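You operate a simulated robot arm through the tools that you are given. There is no shell and no other tool. Be economical: measure what you need, move in short steps, check, and stop when the job is done.

Carry out the task below with a simulated robot arm. There is one attempt and no reset: what you move stays moved.

TASK
Put the grey screw tub that says "wide screws" from the top of the rework table on the silver mount plate and the grey screw tub labelled "long screws" on top of the band spool.
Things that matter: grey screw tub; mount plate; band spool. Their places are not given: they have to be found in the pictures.

It is judged by the outcome, as a careful person would: the job done as asked, and still so three seconds after it is handed in. It fails if anything else is knocked over, pushed out of place, dropped, spilled or broken.

THE ROBOT
A 6-joint arm with a two-finger parallel gripper, fixed in place. Base frame: the origin is at the foot of the arm, x ahead of it, y to its left, z up; the work surface is at about z = 800. Lengths are in mm, angles in rad, forces in N, time in s.
With the tool pointing down near the work surface it reaches from about 260 to 680 mm from the base axis. Its first joint turns from -1.152 to 1.152 rad. Payload 2.9 kg.
Tool frame: the origin (TCP) lies between the finger pads and is the grasp point; the fingertips stand 30 mm ahead of it; z points along the fingers, y is the line along which they close. The gripper opens to 110 mm. The fingers are 20 mm wide and 10 mm thick; the gripper's body (48 by 112 mm) begins 55 mm behind the TCP.
Orientation is told as [roll, pitch, yaw] about the base's x, y, z axes, in that order, counted from this pose: with the fingers straight down and closing along the base's y, the tool's x points along the base's -x, its y along +y and its z along -z.

THE INTERFACE
- The arm moves only by the tool send_rows. Its argument "plan" is one flat list of numbers, 7 for each row, row after row: the turn, a rotation vector about the tool's x, y, z in degrees, then the shift along the tool's x, y, z in mm, then the finger opening in mm, from 0 to 110. In form: [wx, wy, wz, tx, ty, tz, hand, wx, wy, wz, tx, ty, tz, hand, ...]. A call has 1 to 12 rows; each row shifts and turns the commanded pose from where the row before left it, along the tool's axes as they then stand. A row lasts 0.2 s, in which the tool goes at most 50 mm and 0.15 rad; a call with a longer step from one row to the next is refused whole, and so is a gripper value outside its range. A pose out of reach is approached as far as the arm can. The call stops where the force on the tool passes 40 N (or 10 N more than at its start, if that is more) or the arm is blocked; 0.2 s more then pass. The fingers move at their own pace (about 108 mm/s each) and stop on an object; they squeeze with about 24 N. The grip force told is the motor's: it shows also when the fingers shut on nothing. Time passes only in rows, and 0.2 s behind the last, so rows that do not move let the fingers close. It gives the time, the measured TCP pose, the force on the tool (base axes), the opening and the grip force at its end, in the units of the frame above (readings bear some noise).
- Cameras (640 x 400 px; columns grow to the right, rows downward): "scene" is fixed at [68.4, 420.5, 1384.5]; the picture's right is [-0.82, -0.57, 0.00], its down [-0.23, 0.34, -0.91] and it looks along [0.52, -0.75, -0.41] (base axes); focal length 364 px, centre (320, 200). "wrist" rides on the gripper at [-36, 0, -57] in the tool frame; the picture's right is [0.00, -1.00, 0.00], its down [0.97, 0.00, -0.24] and it looks along [0.24, 0.00, 0.97] (tool axes); focal length 218 px, centre (320, 200).
- grab_frame(camera): a new picture of that camera. No time passes.
- probe_pixels(camera, pixels): for up to 12 pixels [column, row] of the newest picture of that camera ("zoom" is the newest enlarged one), the place [x, y, z] in the base frame of the surface seen there, good to about 2 mm, but the place of the scene camera against the robot may be out by one fixed shift of up to 25 mm in any direction. No time passes.
- inspect(camera, box): a new picture of the part [left, top, right, bottom] of that camera's present view, enlarged. No time passes.
- hand_in(): hands the job in; it is judged then, once.

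Work in short steps. Measure before you move; look again where a grasp or a placing could have gone wrong, and mend it. You have 60 turns and 20 pictures in all, the two below and enlarged ones among them. Open the gripper and draw the arm clear of the work before you hand the job in, unless the task says otherwise; then end with one line.

The tools are called after "Emit:" by a JSON object that holds its "op" and its "data". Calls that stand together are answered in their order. send_rows: Moves the arm, as the interface text tells. Its arguments: {"type":"object","properties":{"plan":{"type":"array","items":{"type":"number"}}},"required":["plan"]} The other tools are called the same way: grab_frame (camera) takes a picture; probe_pixels (camera, pixels) gives the place of the surface under pixels of a picture; inspect (camera, box) takes an enlarged picture of a part of a camera's view; hand_in () hands the job in.

At the start:

```text
clock: 0.0
tool_pos: [396.1, -126.8, 1139.5]
tcp_rot: [0.0, 0.0, 0.001]
ft_force: [-0.3, -0.1, 0.2]
gripper_width: 109.9
grasp_force: 0.0
```

scene: 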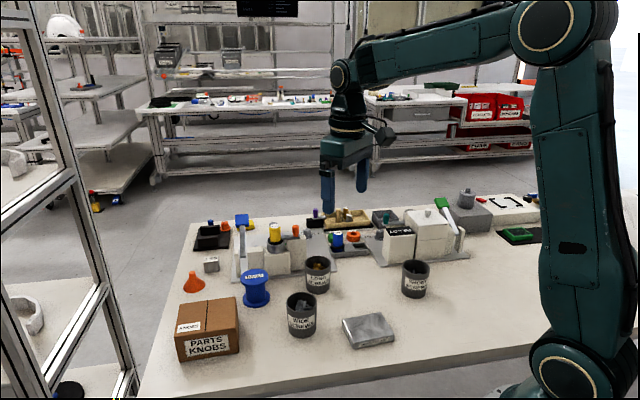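
wrist: 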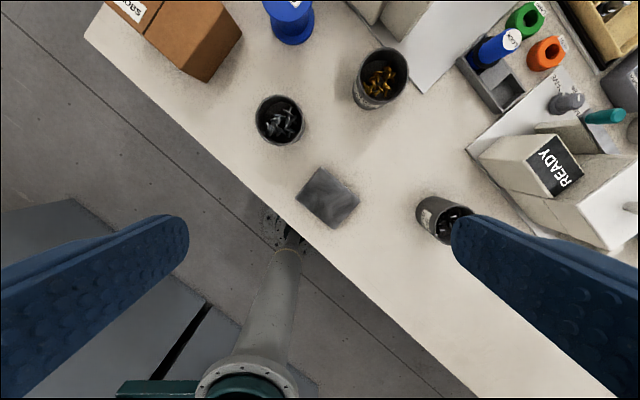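

The scene shows three tubs near (301,313), (317,273) and (415,278). I zoom in to read the labels.

Emit:
{"op": "inspect", "data": {"camera": "scene", "box": [230, 240, 450, 378]}}

Emit:
{"op": "probe_pixels", "data": {"camera": "wrist", "pixels": [[280, 97], [280, 145], [258, 122], [303, 122], [380, 50], [408, 75], [380, 105], [353, 75], [328, 197], [290, 5], [310, 28], [265, 5]]}}

```text
2.90 times, centred on (340, 309) of scene
```

zoom: 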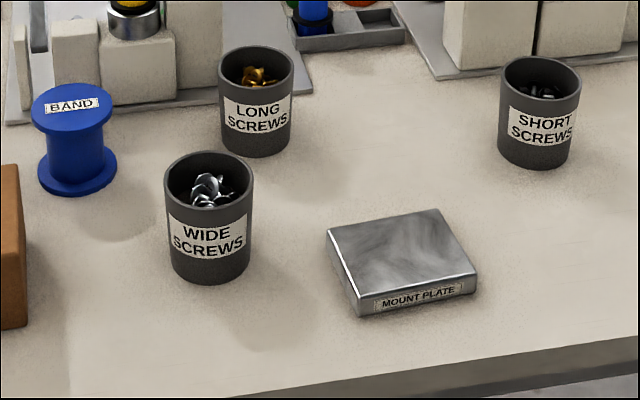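

```text
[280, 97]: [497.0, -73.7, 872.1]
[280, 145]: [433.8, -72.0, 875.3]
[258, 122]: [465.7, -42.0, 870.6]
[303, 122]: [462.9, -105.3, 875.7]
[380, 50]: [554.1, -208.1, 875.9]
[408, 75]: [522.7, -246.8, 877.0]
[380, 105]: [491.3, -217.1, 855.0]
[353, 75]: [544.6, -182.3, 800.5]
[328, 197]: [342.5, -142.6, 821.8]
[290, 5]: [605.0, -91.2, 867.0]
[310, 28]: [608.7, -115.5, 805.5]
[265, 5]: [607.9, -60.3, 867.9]
```

WIDE is the tub at (301,313), LONG the one at (317,273). Next I measure the plate, the spool top and the tub rims in both views so I can correct the camera shift.

Emit:
{"op": "probe_pixels", "data": {"camera": "zoom", "pixels": [[34, 110], [110, 106], [72, 86], [74, 130], [332, 229], [437, 211], [474, 270], [361, 302], [168, 185], [250, 185], [222, 70], [291, 70]]}}

Emit:
{"op": "probe_pixels", "data": {"camera": "wrist", "pixels": [[319, 169], [357, 202], [333, 226], [298, 196], [354, 80], [406, 65], [365, 53], [395, 96], [280, 12], [300, 12], [290, 40], [272, 12]]}}

```text
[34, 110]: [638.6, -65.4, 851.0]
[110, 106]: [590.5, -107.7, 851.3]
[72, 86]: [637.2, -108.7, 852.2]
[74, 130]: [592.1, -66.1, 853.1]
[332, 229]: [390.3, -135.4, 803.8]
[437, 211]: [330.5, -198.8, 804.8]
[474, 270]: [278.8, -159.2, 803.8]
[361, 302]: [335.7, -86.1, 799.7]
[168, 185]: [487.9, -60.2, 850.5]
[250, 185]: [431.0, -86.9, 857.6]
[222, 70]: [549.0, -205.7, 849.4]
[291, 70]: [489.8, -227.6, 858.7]
```

```text
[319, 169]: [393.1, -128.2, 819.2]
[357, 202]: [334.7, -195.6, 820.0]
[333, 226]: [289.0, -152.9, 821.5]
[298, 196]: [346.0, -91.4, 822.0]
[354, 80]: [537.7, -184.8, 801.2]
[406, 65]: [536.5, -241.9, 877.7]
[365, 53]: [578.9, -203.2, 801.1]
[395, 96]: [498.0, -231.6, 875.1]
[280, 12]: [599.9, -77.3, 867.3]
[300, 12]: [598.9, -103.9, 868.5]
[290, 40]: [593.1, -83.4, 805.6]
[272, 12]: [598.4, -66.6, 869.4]
```

Corrected positions are: plate centre ≈(341,-142,821), wide tub ≈(465,-73), long tub ≈(523,-215), spool ≈(621,-84) with its top at 868. I move above the wide tub and check the tall things around the spool.

Emit:
{"op": "send_rows", "data": {"plan": [0, 0, 0, -23, 18, 40, 110, 0, 0, 0, -23, 18, 40, 110, 0, 0, 0, -23, 18, 40, 110, 0, 0, 0, 0, 0, 20, 110, 0, 0, 0, 0, 0, 0, 110]}}

Emit:
{"op": "grab_frame", "data": {"camera": "wrist"}}

```text
clock: 1.2
tool_pos: [462.1, -71.7, 999.7]
tcp_rot: [-0.001, 0.0, 0.001]
ft_force: [0.3, 1.1, 0.4]
gripper_width: 109.9
grasp_force: 0.0
```

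```text
16 pictures are left
```

wrist: 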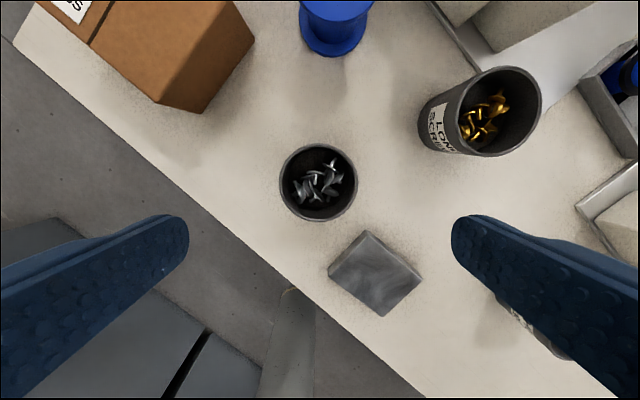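

The tub rim is centred near (318,182). I probe it and the surrounding features.

Emit:
{"op": "probe_pixels", "data": {"camera": "wrist", "pixels": [[319, 146], [282, 178], [355, 182], [318, 218], [510, 70], [539, 105], [485, 153], [460, 115], [367, 232], [420, 281], [381, 315], [329, 271]]}}

Emit:
{"op": "inspect", "data": {"camera": "scene", "box": [180, 190, 390, 322]}}

```text
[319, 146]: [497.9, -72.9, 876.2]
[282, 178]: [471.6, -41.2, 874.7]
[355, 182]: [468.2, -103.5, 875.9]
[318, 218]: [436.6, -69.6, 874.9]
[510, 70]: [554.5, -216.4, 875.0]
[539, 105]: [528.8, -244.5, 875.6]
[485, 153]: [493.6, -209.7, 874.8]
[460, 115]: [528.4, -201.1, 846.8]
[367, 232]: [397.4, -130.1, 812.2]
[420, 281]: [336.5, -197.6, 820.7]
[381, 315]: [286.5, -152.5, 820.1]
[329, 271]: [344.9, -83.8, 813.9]
```

```text
3.03 times, centred on (285, 256) of scene
```

zoom: 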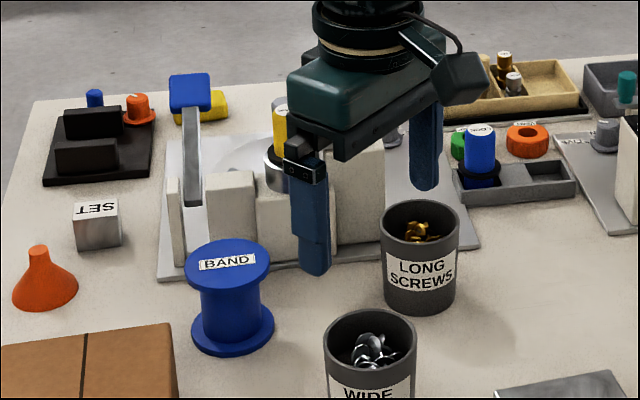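

Wide tub centre is (467,-72). I check the heights of the fixture behind the spool and descend onto the wide tub to z≈850.

Emit:
{"op": "probe_pixels", "data": {"camera": "zoom", "pixels": [[231, 178], [290, 200], [189, 80], [192, 115], [173, 185], [355, 155], [370, 235], [278, 112], [230, 245], [188, 260], [268, 255], [478, 245]]}}

Emit:
{"op": "send_rows", "data": {"plan": [0, 0, 0, -3, 0, 40, 110, 0, 0, 0, 0, 0, 40, 110, 0, 0, 0, 0, 0, 35, 110, 0, 0, 0, 0, 0, 20, 110, 0, 0, 0, 0, 0, 15, 110, 0, 0, 0, 0, 0, 0, 110]}}

```text
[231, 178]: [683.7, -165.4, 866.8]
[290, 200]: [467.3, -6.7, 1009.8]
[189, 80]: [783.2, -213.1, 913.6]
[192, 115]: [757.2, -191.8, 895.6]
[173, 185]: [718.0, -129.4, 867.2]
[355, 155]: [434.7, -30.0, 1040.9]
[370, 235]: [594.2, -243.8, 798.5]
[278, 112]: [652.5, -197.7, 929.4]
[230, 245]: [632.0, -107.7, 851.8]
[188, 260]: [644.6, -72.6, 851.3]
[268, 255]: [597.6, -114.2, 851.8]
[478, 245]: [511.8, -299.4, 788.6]
```

```text
clock: 2.6
tool_pos: [469.8, -75.9, 849.0]
tcp_rot: [-0.001, 0.0, -0.001]
ft_force: [-0.6, 0.0, 0.0]
gripper_width: 110.1
grasp_force: 0.0
```

At the grasp height now; I close the fingers.

Emit:
{"op": "send_rows", "data": {"plan": [0, 0, 0, 0, 0, 0, 50, 0, 0, 0, 0, 0, 0, 50, 0, 0, 0, 0, 0, 0, 50, 0, 0, 0, 0, 0, 0, 50]}}

```text
clock: 3.6
tool_pos: [469.7, -74.4, 849.3]
tcp_rot: [0.0, 0.001, -0.002]
ft_force: [0.5, 0.1, 0.5]
gripper_width: 66.0
grasp_force: 24.7
```

Gripped at 66 mm. I lift 60 mm.

Emit:
{"op": "send_rows", "data": {"plan": [0, 0, 0, 0, 0, -15, 45, 0, 0, 0, 0, 0, -25, 45, 0, 0, 0, 0, 0, -25, 45, 0, 0, 0, 0, 0, -15, 45, 0, 0, 0, 0, 0, 0, 45]}}

```text
clock: 4.8
tool_pos: [470.2, -73.8, 930.6]
tcp_rot: [-0.001, 0.001, -0.001]
ft_force: [0.2, -0.1, -2.5]
gripper_width: 65.4
grasp_force: 24.1
```

Holding, and the tub's weight shows in the force reading. I move over the plate, by (-126,-69).

Emit:
{"op": "send_rows", "data": {"plan": [0, 0, 0, 13, -7, 0, 45, 0, 0, 0, 25, -14, 0, 45, 0, 0, 0, 25, -14, 0, 45, 0, 0, 0, 25, -14, 0, 45, 0, 0, 0, 25, -13, 0, 45, 0, 0, 0, 13, -7, 0, 45, 0, 0, 0, 0, 0, 0, 45]}}

Emit:
{"op": "grab_frame", "data": {"camera": "scene"}}

Emit:
{"op": "grab_frame", "data": {"camera": "wrist"}}

```text
clock: 6.4
tool_pos: [340.9, -141.6, 931.8]
tcp_rot: [0.0, 0.001, 0.0]
ft_force: [0.2, -0.9, -1.6]
gripper_width: 65.2
grasp_force: 23.9
```

```text
14 pictures are left
```

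scene: 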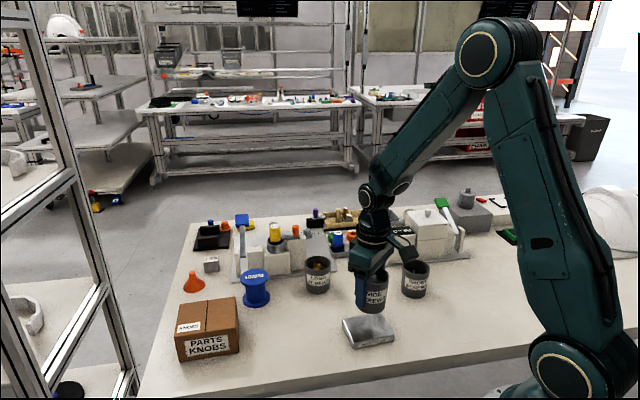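

```text
13 pictures are left
```

wrist: 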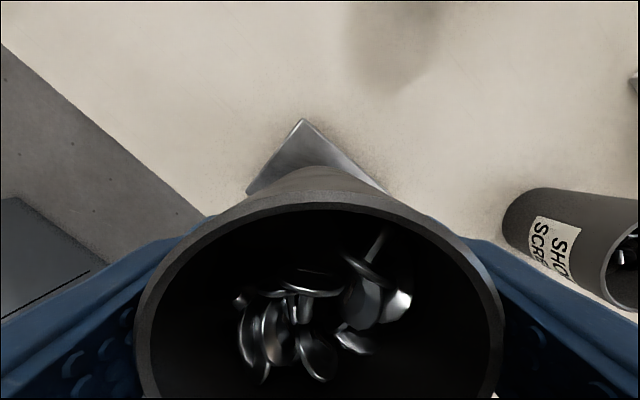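

The tub hangs over the plate. I check how far the short-screws tub is from the right finger before lowering.

Emit:
{"op": "probe_pixels", "data": {"camera": "wrist", "pixels": [[507, 225], [555, 190], [600, 285], [302, 122], [382, 187], [249, 190]]}}

Emit:
{"op": "send_rows", "data": {"plan": [0, 0, 0, 0, 0, 15, 45, 0, 0, 0, 0, 0, 20, 45, 0, 0, 0, 0, 0, 15, 45, 0, 0, 0, 0, 0, 5, 45, 0, 0, 0, 0, 0, 0, 45]}}

```text
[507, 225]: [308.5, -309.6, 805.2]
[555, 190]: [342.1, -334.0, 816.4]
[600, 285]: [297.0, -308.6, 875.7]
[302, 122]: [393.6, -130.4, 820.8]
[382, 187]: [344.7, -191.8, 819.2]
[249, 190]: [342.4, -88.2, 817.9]
```

```text
clock: 7.6
tool_pos: [344.9, -142.5, 874.3]
tcp_rot: [0.0, 0.0, 0.001]
ft_force: [-1.1, 0.0, -2.1]
gripper_width: 65.4
grasp_force: 24.4
```

There is ample side clearance. I lower in 1.5 mm steps until the force shows contact.

Emit:
{"op": "send_rows", "data": {"plan": [0, 0, 0, 0, 0, 1.5, 45, 0, 0, 0, 0, 0, 1, 45, 0, 0, 0, 0, 0, 0, 45]}}

```text
clock: 8.4
tool_pos: [343.1, -142.8, 871.9]
tcp_rot: [0.0, 0.001, 0.0]
ft_force: [0.7, 0.3, -1.6]
gripper_width: 65.2
grasp_force: 23.8
```

Emit:
{"op": "send_rows", "data": {"plan": [0, 0, 0, 0, 0, 1, 45, 0, 0, 0, 0, 0, 0, 45]}}

Emit:
{"op": "inspect", "data": {"camera": "scene", "box": [310, 260, 430, 360]}}

```text
clock: 9.0
tool_pos: [344.1, -143.6, 871.2]
tcp_rot: [0.0, 0.0, 0.0]
ft_force: [-0.6, -0.1, -2.0]
gripper_width: 65.2
grasp_force: 23.6
```

```text
4.00 times, centred on (370, 310) of scene
```

zoom: 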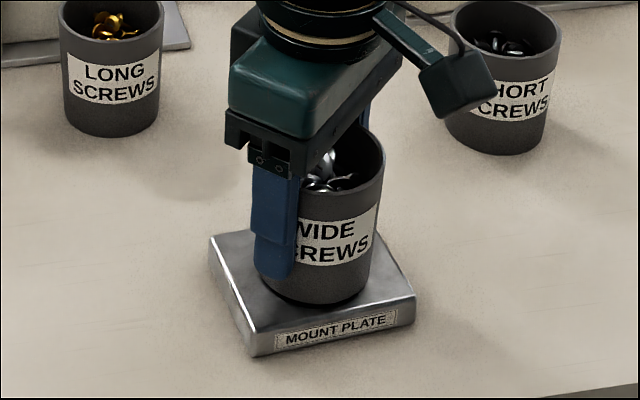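

It looks nearly in contact and well centred. I lower a bit more, watching the force.

Emit:
{"op": "send_rows", "data": {"plan": [0, 0, 0, 0, 0, 1, 45, 0, 0, 0, 0, 0, 0, 45]}}

```text
clock: 9.6
tool_pos: [342.6, -143.2, 869.9]
tcp_rot: [-0.001, -0.001, -0.001]
ft_force: [0.1, 1.4, -0.2]
gripper_width: 65.1
grasp_force: 24.1
```

Emit:
{"op": "send_rows", "data": {"plan": [0, 0, 0, 0, 0, 0.7, 45, 0, 0, 0, 0, 0, 0, 45]}}

```text
clock: 10.2
tool_pos: [343.4, -142.4, 869.9]
tcp_rot: [0.002, -0.001, -0.001]
ft_force: [0.1, -0.5, 1.4]
gripper_width: 65.1
grasp_force: 24.0
```

The force has turned from -2 N to +1.4 N, so the tub is resting on the plate. I open and rise straight up.

Emit:
{"op": "send_rows", "data": {"plan": [0, 0, 0, 0, 0, 0, 80, 0, 0, 0, 0, 0, 0, 110, 0, 0, 0, 0, 0, 0, 110, 0, 0, 0, 0, 0, -20, 110, 0, 0, 0, 0, 0, -40, 110, 0, 0, 0, 0, 0, -40, 110, 0, 0, 0, 0, 0, -30, 110, 0, 0, 0, 0, 0, 0, 110]}}

Emit:
{"op": "grab_frame", "data": {"camera": "wrist"}}

```text
clock: 12.0
tool_pos: [342.8, -141.9, 999.7]
tcp_rot: [0.0, -0.001, -0.001]
ft_force: [0.6, 0.0, -0.3]
gripper_width: 109.8
grasp_force: 0.1
```

```text
11 pictures are left
```

wrist: 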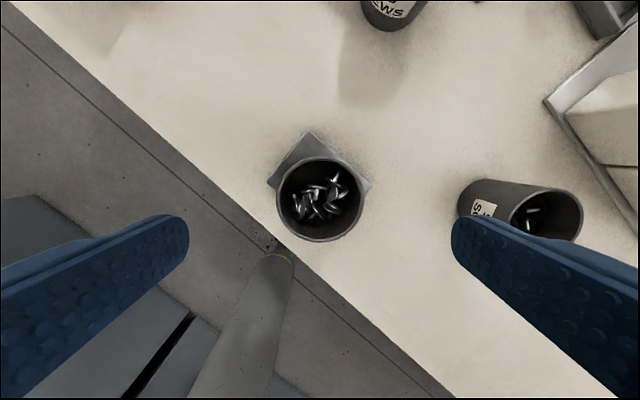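

The wide tub stands on the plate. Next I go above the long tub at (524,-214), by (+182,-72).

Emit:
{"op": "send_rows", "data": {"plan": [0, 0, 0, -30, -12, 0, 110, 0, 0, 0, -40, -16, 0, 110, 0, 0, 0, -40, -16, 0, 110, 0, 0, 0, -40, -16, 0, 110, 0, 0, 0, -32, -12, 0, 110, 0, 0, 0, 0, 0, 0, 110]}}

Emit:
{"op": "grab_frame", "data": {"camera": "wrist"}}

```text
clock: 13.4
tool_pos: [528.3, -213.1, 999.3]
tcp_rot: [0.0, 0.0, -0.001]
ft_force: [-1.0, 0.6, 0.0]
gripper_width: 110.1
grasp_force: 0.0
```

```text
10 pictures are left
```

wrist: 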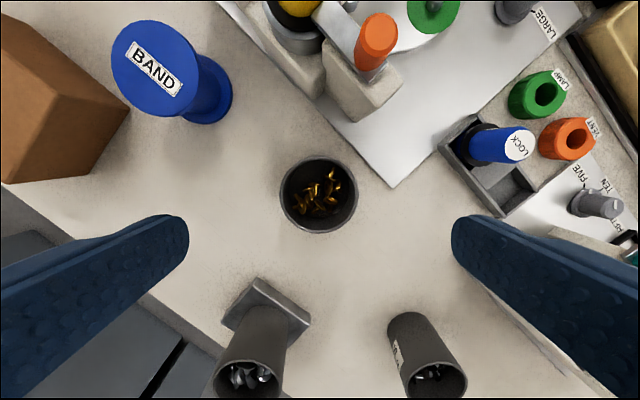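

The spool's top disc (113–199, 20–117) is fully visible. I measure it, the tub rim and the nearby fixture.

Emit:
{"op": "probe_pixels", "data": {"camera": "wrist", "pixels": [[318, 159], [318, 231], [282, 195], [355, 195], [114, 55], [197, 68], [140, 23], [172, 115], [180, 35], [125, 95], [376, 30], [330, 75]]}}

```text
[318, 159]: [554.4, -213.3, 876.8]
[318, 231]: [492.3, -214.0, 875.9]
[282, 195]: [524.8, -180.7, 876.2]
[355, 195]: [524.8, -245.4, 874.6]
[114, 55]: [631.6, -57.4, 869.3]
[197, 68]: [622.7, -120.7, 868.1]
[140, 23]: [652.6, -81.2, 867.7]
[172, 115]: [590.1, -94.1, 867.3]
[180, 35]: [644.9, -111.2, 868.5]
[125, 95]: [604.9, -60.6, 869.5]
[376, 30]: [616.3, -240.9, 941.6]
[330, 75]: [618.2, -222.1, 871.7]
```

Tub centre is (523.5,-213.3), spool centre (622,-88) with top at 868.5. I descend 150 mm and grip.

Emit:
{"op": "send_rows", "data": {"plan": [0, 0, 0, 0, 0, 40, 110, 0, 0, 0, 0, 0, 40, 110, 0, 0, 0, 0, 0, 35, 110, 0, 0, 0, 0, 0, 20, 110, 0, 0, 0, 0, 0, 15, 110, 0, 0, 0, 0, 0, 0, 110, 0, 0, 0, 0, 0, 0, 50, 0, 0, 0, 0, 0, 0, 50, 0, 0, 0, 0, 0, 0, 50, 0, 0, 0, 0, 0, 0, 50]}}

```text
clock: 15.6
tool_pos: [524.2, -214.5, 849.4]
tcp_rot: [0.001, 0.0, 0.002]
ft_force: [-0.1, -0.6, 0.2]
gripper_width: 67.3
grasp_force: 24.0
```

Gripped at 67 mm. I lift 120 mm, then move in y by +125.

Emit:
{"op": "send_rows", "data": {"plan": [0, 0, 0, 0, 0, -15, 45, 0, 0, 0, 0, 0, -30, 45, 0, 0, 0, 0, 0, -30, 45, 0, 0, 0, 0, 0, -30, 45, 0, 0, 0, 0, 0, -15, 45, 0, 0, 0, 0, 12, 0, 45, 0, 0, 0, 0, 25, 0, 45, 0, 0, 0, 0, 26, 0, 45, 0, 0, 0, 0, 25, 0, 45, 0, 0, 0, 0, 25, 0, 45, 0, 0, 0, 0, 12, 0, 45, 0, 0, 0, 0, 0, 0, 45]}}

```text
clock: 18.2
tool_pos: [524.9, -90.9, 969.7]
tcp_rot: [0.0, 0.002, 0.001]
ft_force: [1.0, -0.7, -1.9]
gripper_width: 67.2
grasp_force: 24.5
```

Still held. I move ahead 98 mm over the spool and look.

Emit:
{"op": "send_rows", "data": {"plan": [0, 0, 0, -10, 0, 0, 45, 0, 0, 0, -22, 0, 0, 45, 0, 0, 0, -24, 0, 0, 45, 0, 0, 0, -22, 0, 0, 45, 0, 0, 0, -14, 0, 0, 45, 0, 0, 0, -6, 0, 0, 45, 0, 0, 0, 0, 0, 0, 45]}}

Emit:
{"op": "inspect", "data": {"camera": "scene", "box": [200, 210, 328, 320]}}

Emit:
{"op": "grab_frame", "data": {"camera": "wrist"}}

```text
clock: 19.8
tool_pos: [623.1, -89.5, 971.2]
tcp_rot: [-0.001, 0.001, -0.001]
ft_force: [0.4, 0.5, -2.8]
gripper_width: 67.2
grasp_force: 23.7
```

```text
3.64 times, centred on (264, 265) of scene
```

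zoom: 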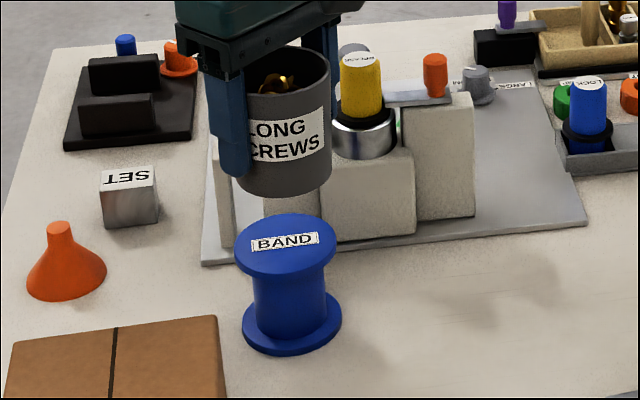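

```text
8 pictures are left
```

wrist: 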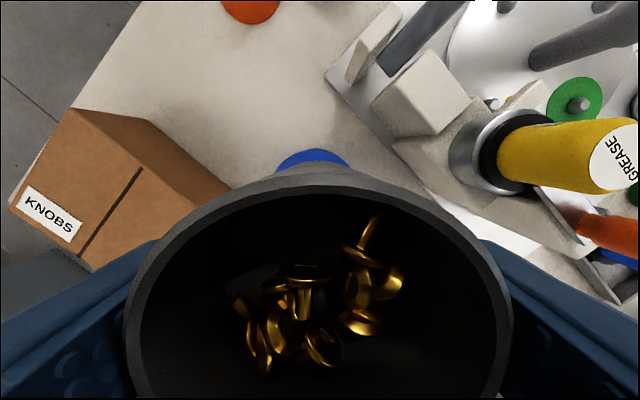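

Aligned over the spool. I lower 48 mm, leaving a few mm, and probe the visible far edge of the spool at (313,150).

Emit:
{"op": "probe_pixels", "data": {"camera": "wrist", "pixels": [[313, 151], [280, 164], [346, 163], [150, 150], [440, 90], [420, 160]]}}

Emit:
{"op": "send_rows", "data": {"plan": [0, 0, 0, 0, 0, 12, 45, 0, 0, 0, 0, 0, 18, 45, 0, 0, 0, 0, 0, 13, 45, 0, 0, 0, 0, 0, 5, 45, 0, 0, 0, 0, 0, 0, 45]}}

```text
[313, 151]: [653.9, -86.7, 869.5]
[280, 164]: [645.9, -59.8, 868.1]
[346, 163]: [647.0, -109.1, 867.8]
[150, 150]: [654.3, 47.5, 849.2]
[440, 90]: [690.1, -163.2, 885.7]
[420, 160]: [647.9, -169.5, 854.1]
```

```text
clock: 21.0
tool_pos: [622.1, -88.5, 923.2]
tcp_rot: [0.001, 0.001, 0.001]
ft_force: [-0.5, -0.5, -2.6]
gripper_width: 67.1
grasp_force: 24.1
```

The far edge at x=654 confirms the centre. I lower in 1 mm steps until contact.

Emit:
{"op": "send_rows", "data": {"plan": [0, 0, 0, 0, 0, 1.5, 45, 0, 0, 0, 0, 0, 1, 45, 0, 0, 0, 0, 0, 0, 45]}}

```text
clock: 21.8
tool_pos: [622.3, -89.9, 919.2]
tcp_rot: [0.001, -0.001, 0.001]
ft_force: [0.3, -0.5, -2.1]
gripper_width: 67.0
grasp_force: 23.8
```

Emit:
{"op": "send_rows", "data": {"plan": [0, 0, 0, 0, 0, 1, 45, 0, 0, 0, 0, 0, 0, 45]}}

```text
clock: 22.4
tool_pos: [622.5, -89.2, 918.6]
tcp_rot: [0.0, 0.0, 0.0]
ft_force: [0.0, 0.0, -1.9]
gripper_width: 67.0
grasp_force: 23.9
```

Emit:
{"op": "send_rows", "data": {"plan": [0, 0, 0, 0, 0, 0.7, 45, 0, 0, 0, 0, 0, 0, 45]}}

```text
clock: 23.0
tool_pos: [622.9, -89.4, 917.6]
tcp_rot: [0.001, -0.002, 0.0]
ft_force: [0.9, -1.0, -1.3]
gripper_width: 67.0
grasp_force: 23.8
```

Emit:
{"op": "send_rows", "data": {"plan": [0, 0, 0, 0, 0, 0.7, 45, 0, 0, 0, 0, 0, 0, 45]}}

Emit:
{"op": "inspect", "data": {"camera": "scene", "box": [210, 220, 306, 310]}}

```text
clock: 23.6
tool_pos: [622.1, -89.3, 917.2]
tcp_rot: [0.001, 0.002, 0.001]
ft_force: [-0.1, -0.9, -2.5]
gripper_width: 67.1
grasp_force: 24.1
```

```text
4.44 times, centred on (258, 265) of scene
```

zoom: 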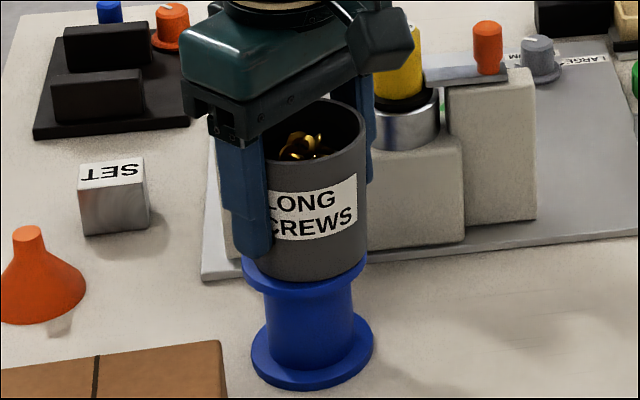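

Well aligned but no contact force yet; I keep lowering.

Emit:
{"op": "send_rows", "data": {"plan": [0, 0, 0, 0, 0, 0.8, 45, 0, 0, 0, 0, 0, 0, 45]}}

```text
clock: 24.2
tool_pos: [623.1, -88.5, 916.4]
tcp_rot: [0.001, 0.0, 0.0]
ft_force: [-0.3, -0.3, 0.7]
gripper_width: 66.9
grasp_force: 23.7
```

Emit:
{"op": "send_rows", "data": {"plan": [0, 0, 0, 0, 0, 0.5, 45, 0, 0, 0, 0, 0, 0, 45]}}

```text
clock: 24.8
tool_pos: [623.4, -89.3, 915.1]
tcp_rot: [0.0, -0.001, 0.0]
ft_force: [-2.0, 0.2, 9.4]
gripper_width: 67.2
grasp_force: 23.7
```

Firm contact now (9 N). I open to 90 mm and rise straight up.

Emit:
{"op": "send_rows", "data": {"plan": [0, 0, 0, 0, 0, -0.3, 60, 0, 0, 0, 0, 0, 0, 72, 0, 0, 0, 0, 0, 0, 90, 0, 0, 0, 0, 0, 0, 90, 0, 0, 0, 0, 0, -15, 90, 0, 0, 0, 0, 0, -35, 90, 0, 0, 0, 0, 0, -40, 90, 0, 0, 0, 0, 0, -40, 90, 0, 0, 0, 0, 0, 0, 90]}}

Emit:
{"op": "grab_frame", "data": {"camera": "wrist"}}

Emit:
{"op": "inspect", "data": {"camera": "scene", "box": [170, 200, 450, 375]}}

```text
clock: 26.8
tool_pos: [624.7, -87.6, 1045.2]
tcp_rot: [0.001, 0.0, 0.0]
ft_force: [-0.1, -0.6, -0.5]
gripper_width: 90.3
grasp_force: 0.0
```

```text
6 pictures are left
```

wrist: 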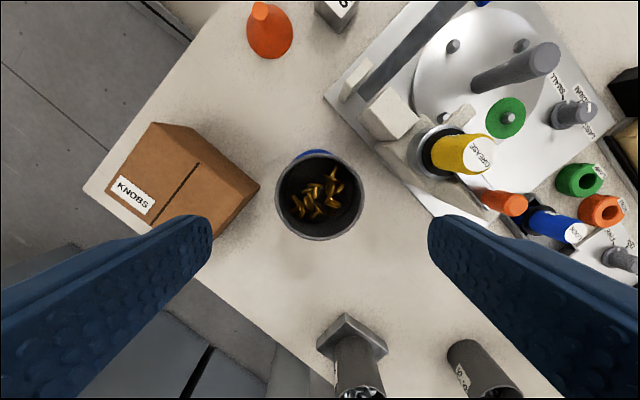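

```text
2.29 times, centred on (310, 288) of scene
```

zoom: 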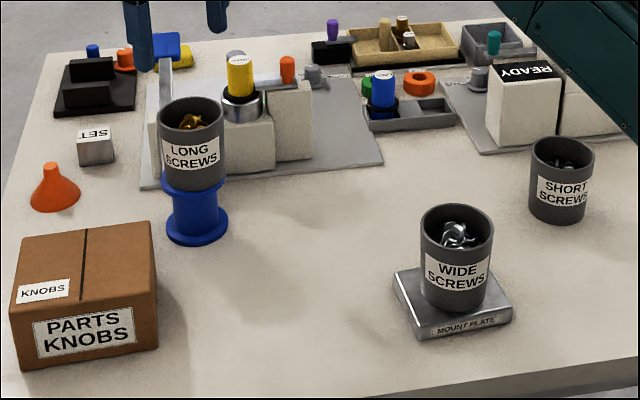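

Both tubs stand upright where asked and nothing else has moved. I draw the arm up and back, clear of the work.

Emit:
{"op": "send_rows", "data": {"plan": [0, 0, 0, 0, 0, -40, 90, 0, 0, 0, 0, 0, -40, 90, 0, 0, 0, 40, 0, 0, 90, 0, 0, 0, 40, 0, 0, 90, 0, 0, 0, 40, 0, 0, 90, 0, 0, 0, 40, 0, 0, 110, 0, 0, 0, 0, 0, 0, 110]}}

Emit:
{"op": "inspect", "data": {"camera": "scene", "box": [170, 200, 450, 375]}}

```text
clock: 28.4
tool_pos: [463.1, -88.3, 1124.7]
tcp_rot: [-0.001, 0.0, 0.0]
ft_force: [0.1, -0.1, -0.5]
gripper_width: 109.9
grasp_force: 0.0
```

```text
2.29 times, centred on (310, 288) of scene
```

zoom: 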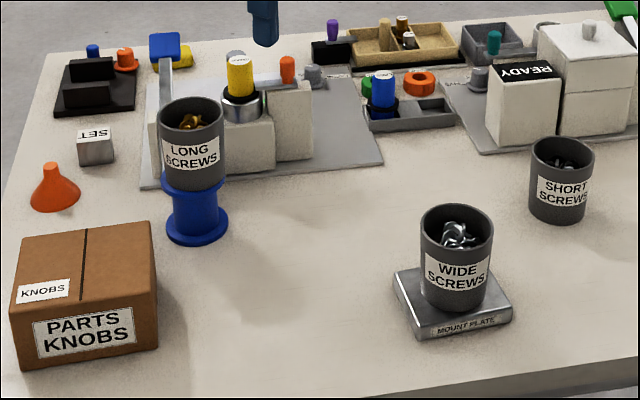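

Everything is stable and the arm is clear, so I hand the job in.

Emit:
{"op": "hand_in", "data": {}}

```text
The job is handed in.
```

The "wide screws" tub is standing on the mount plate and the "long screws" tub on the band spool; in the last picture both were upright and nothing else looked disturbed.
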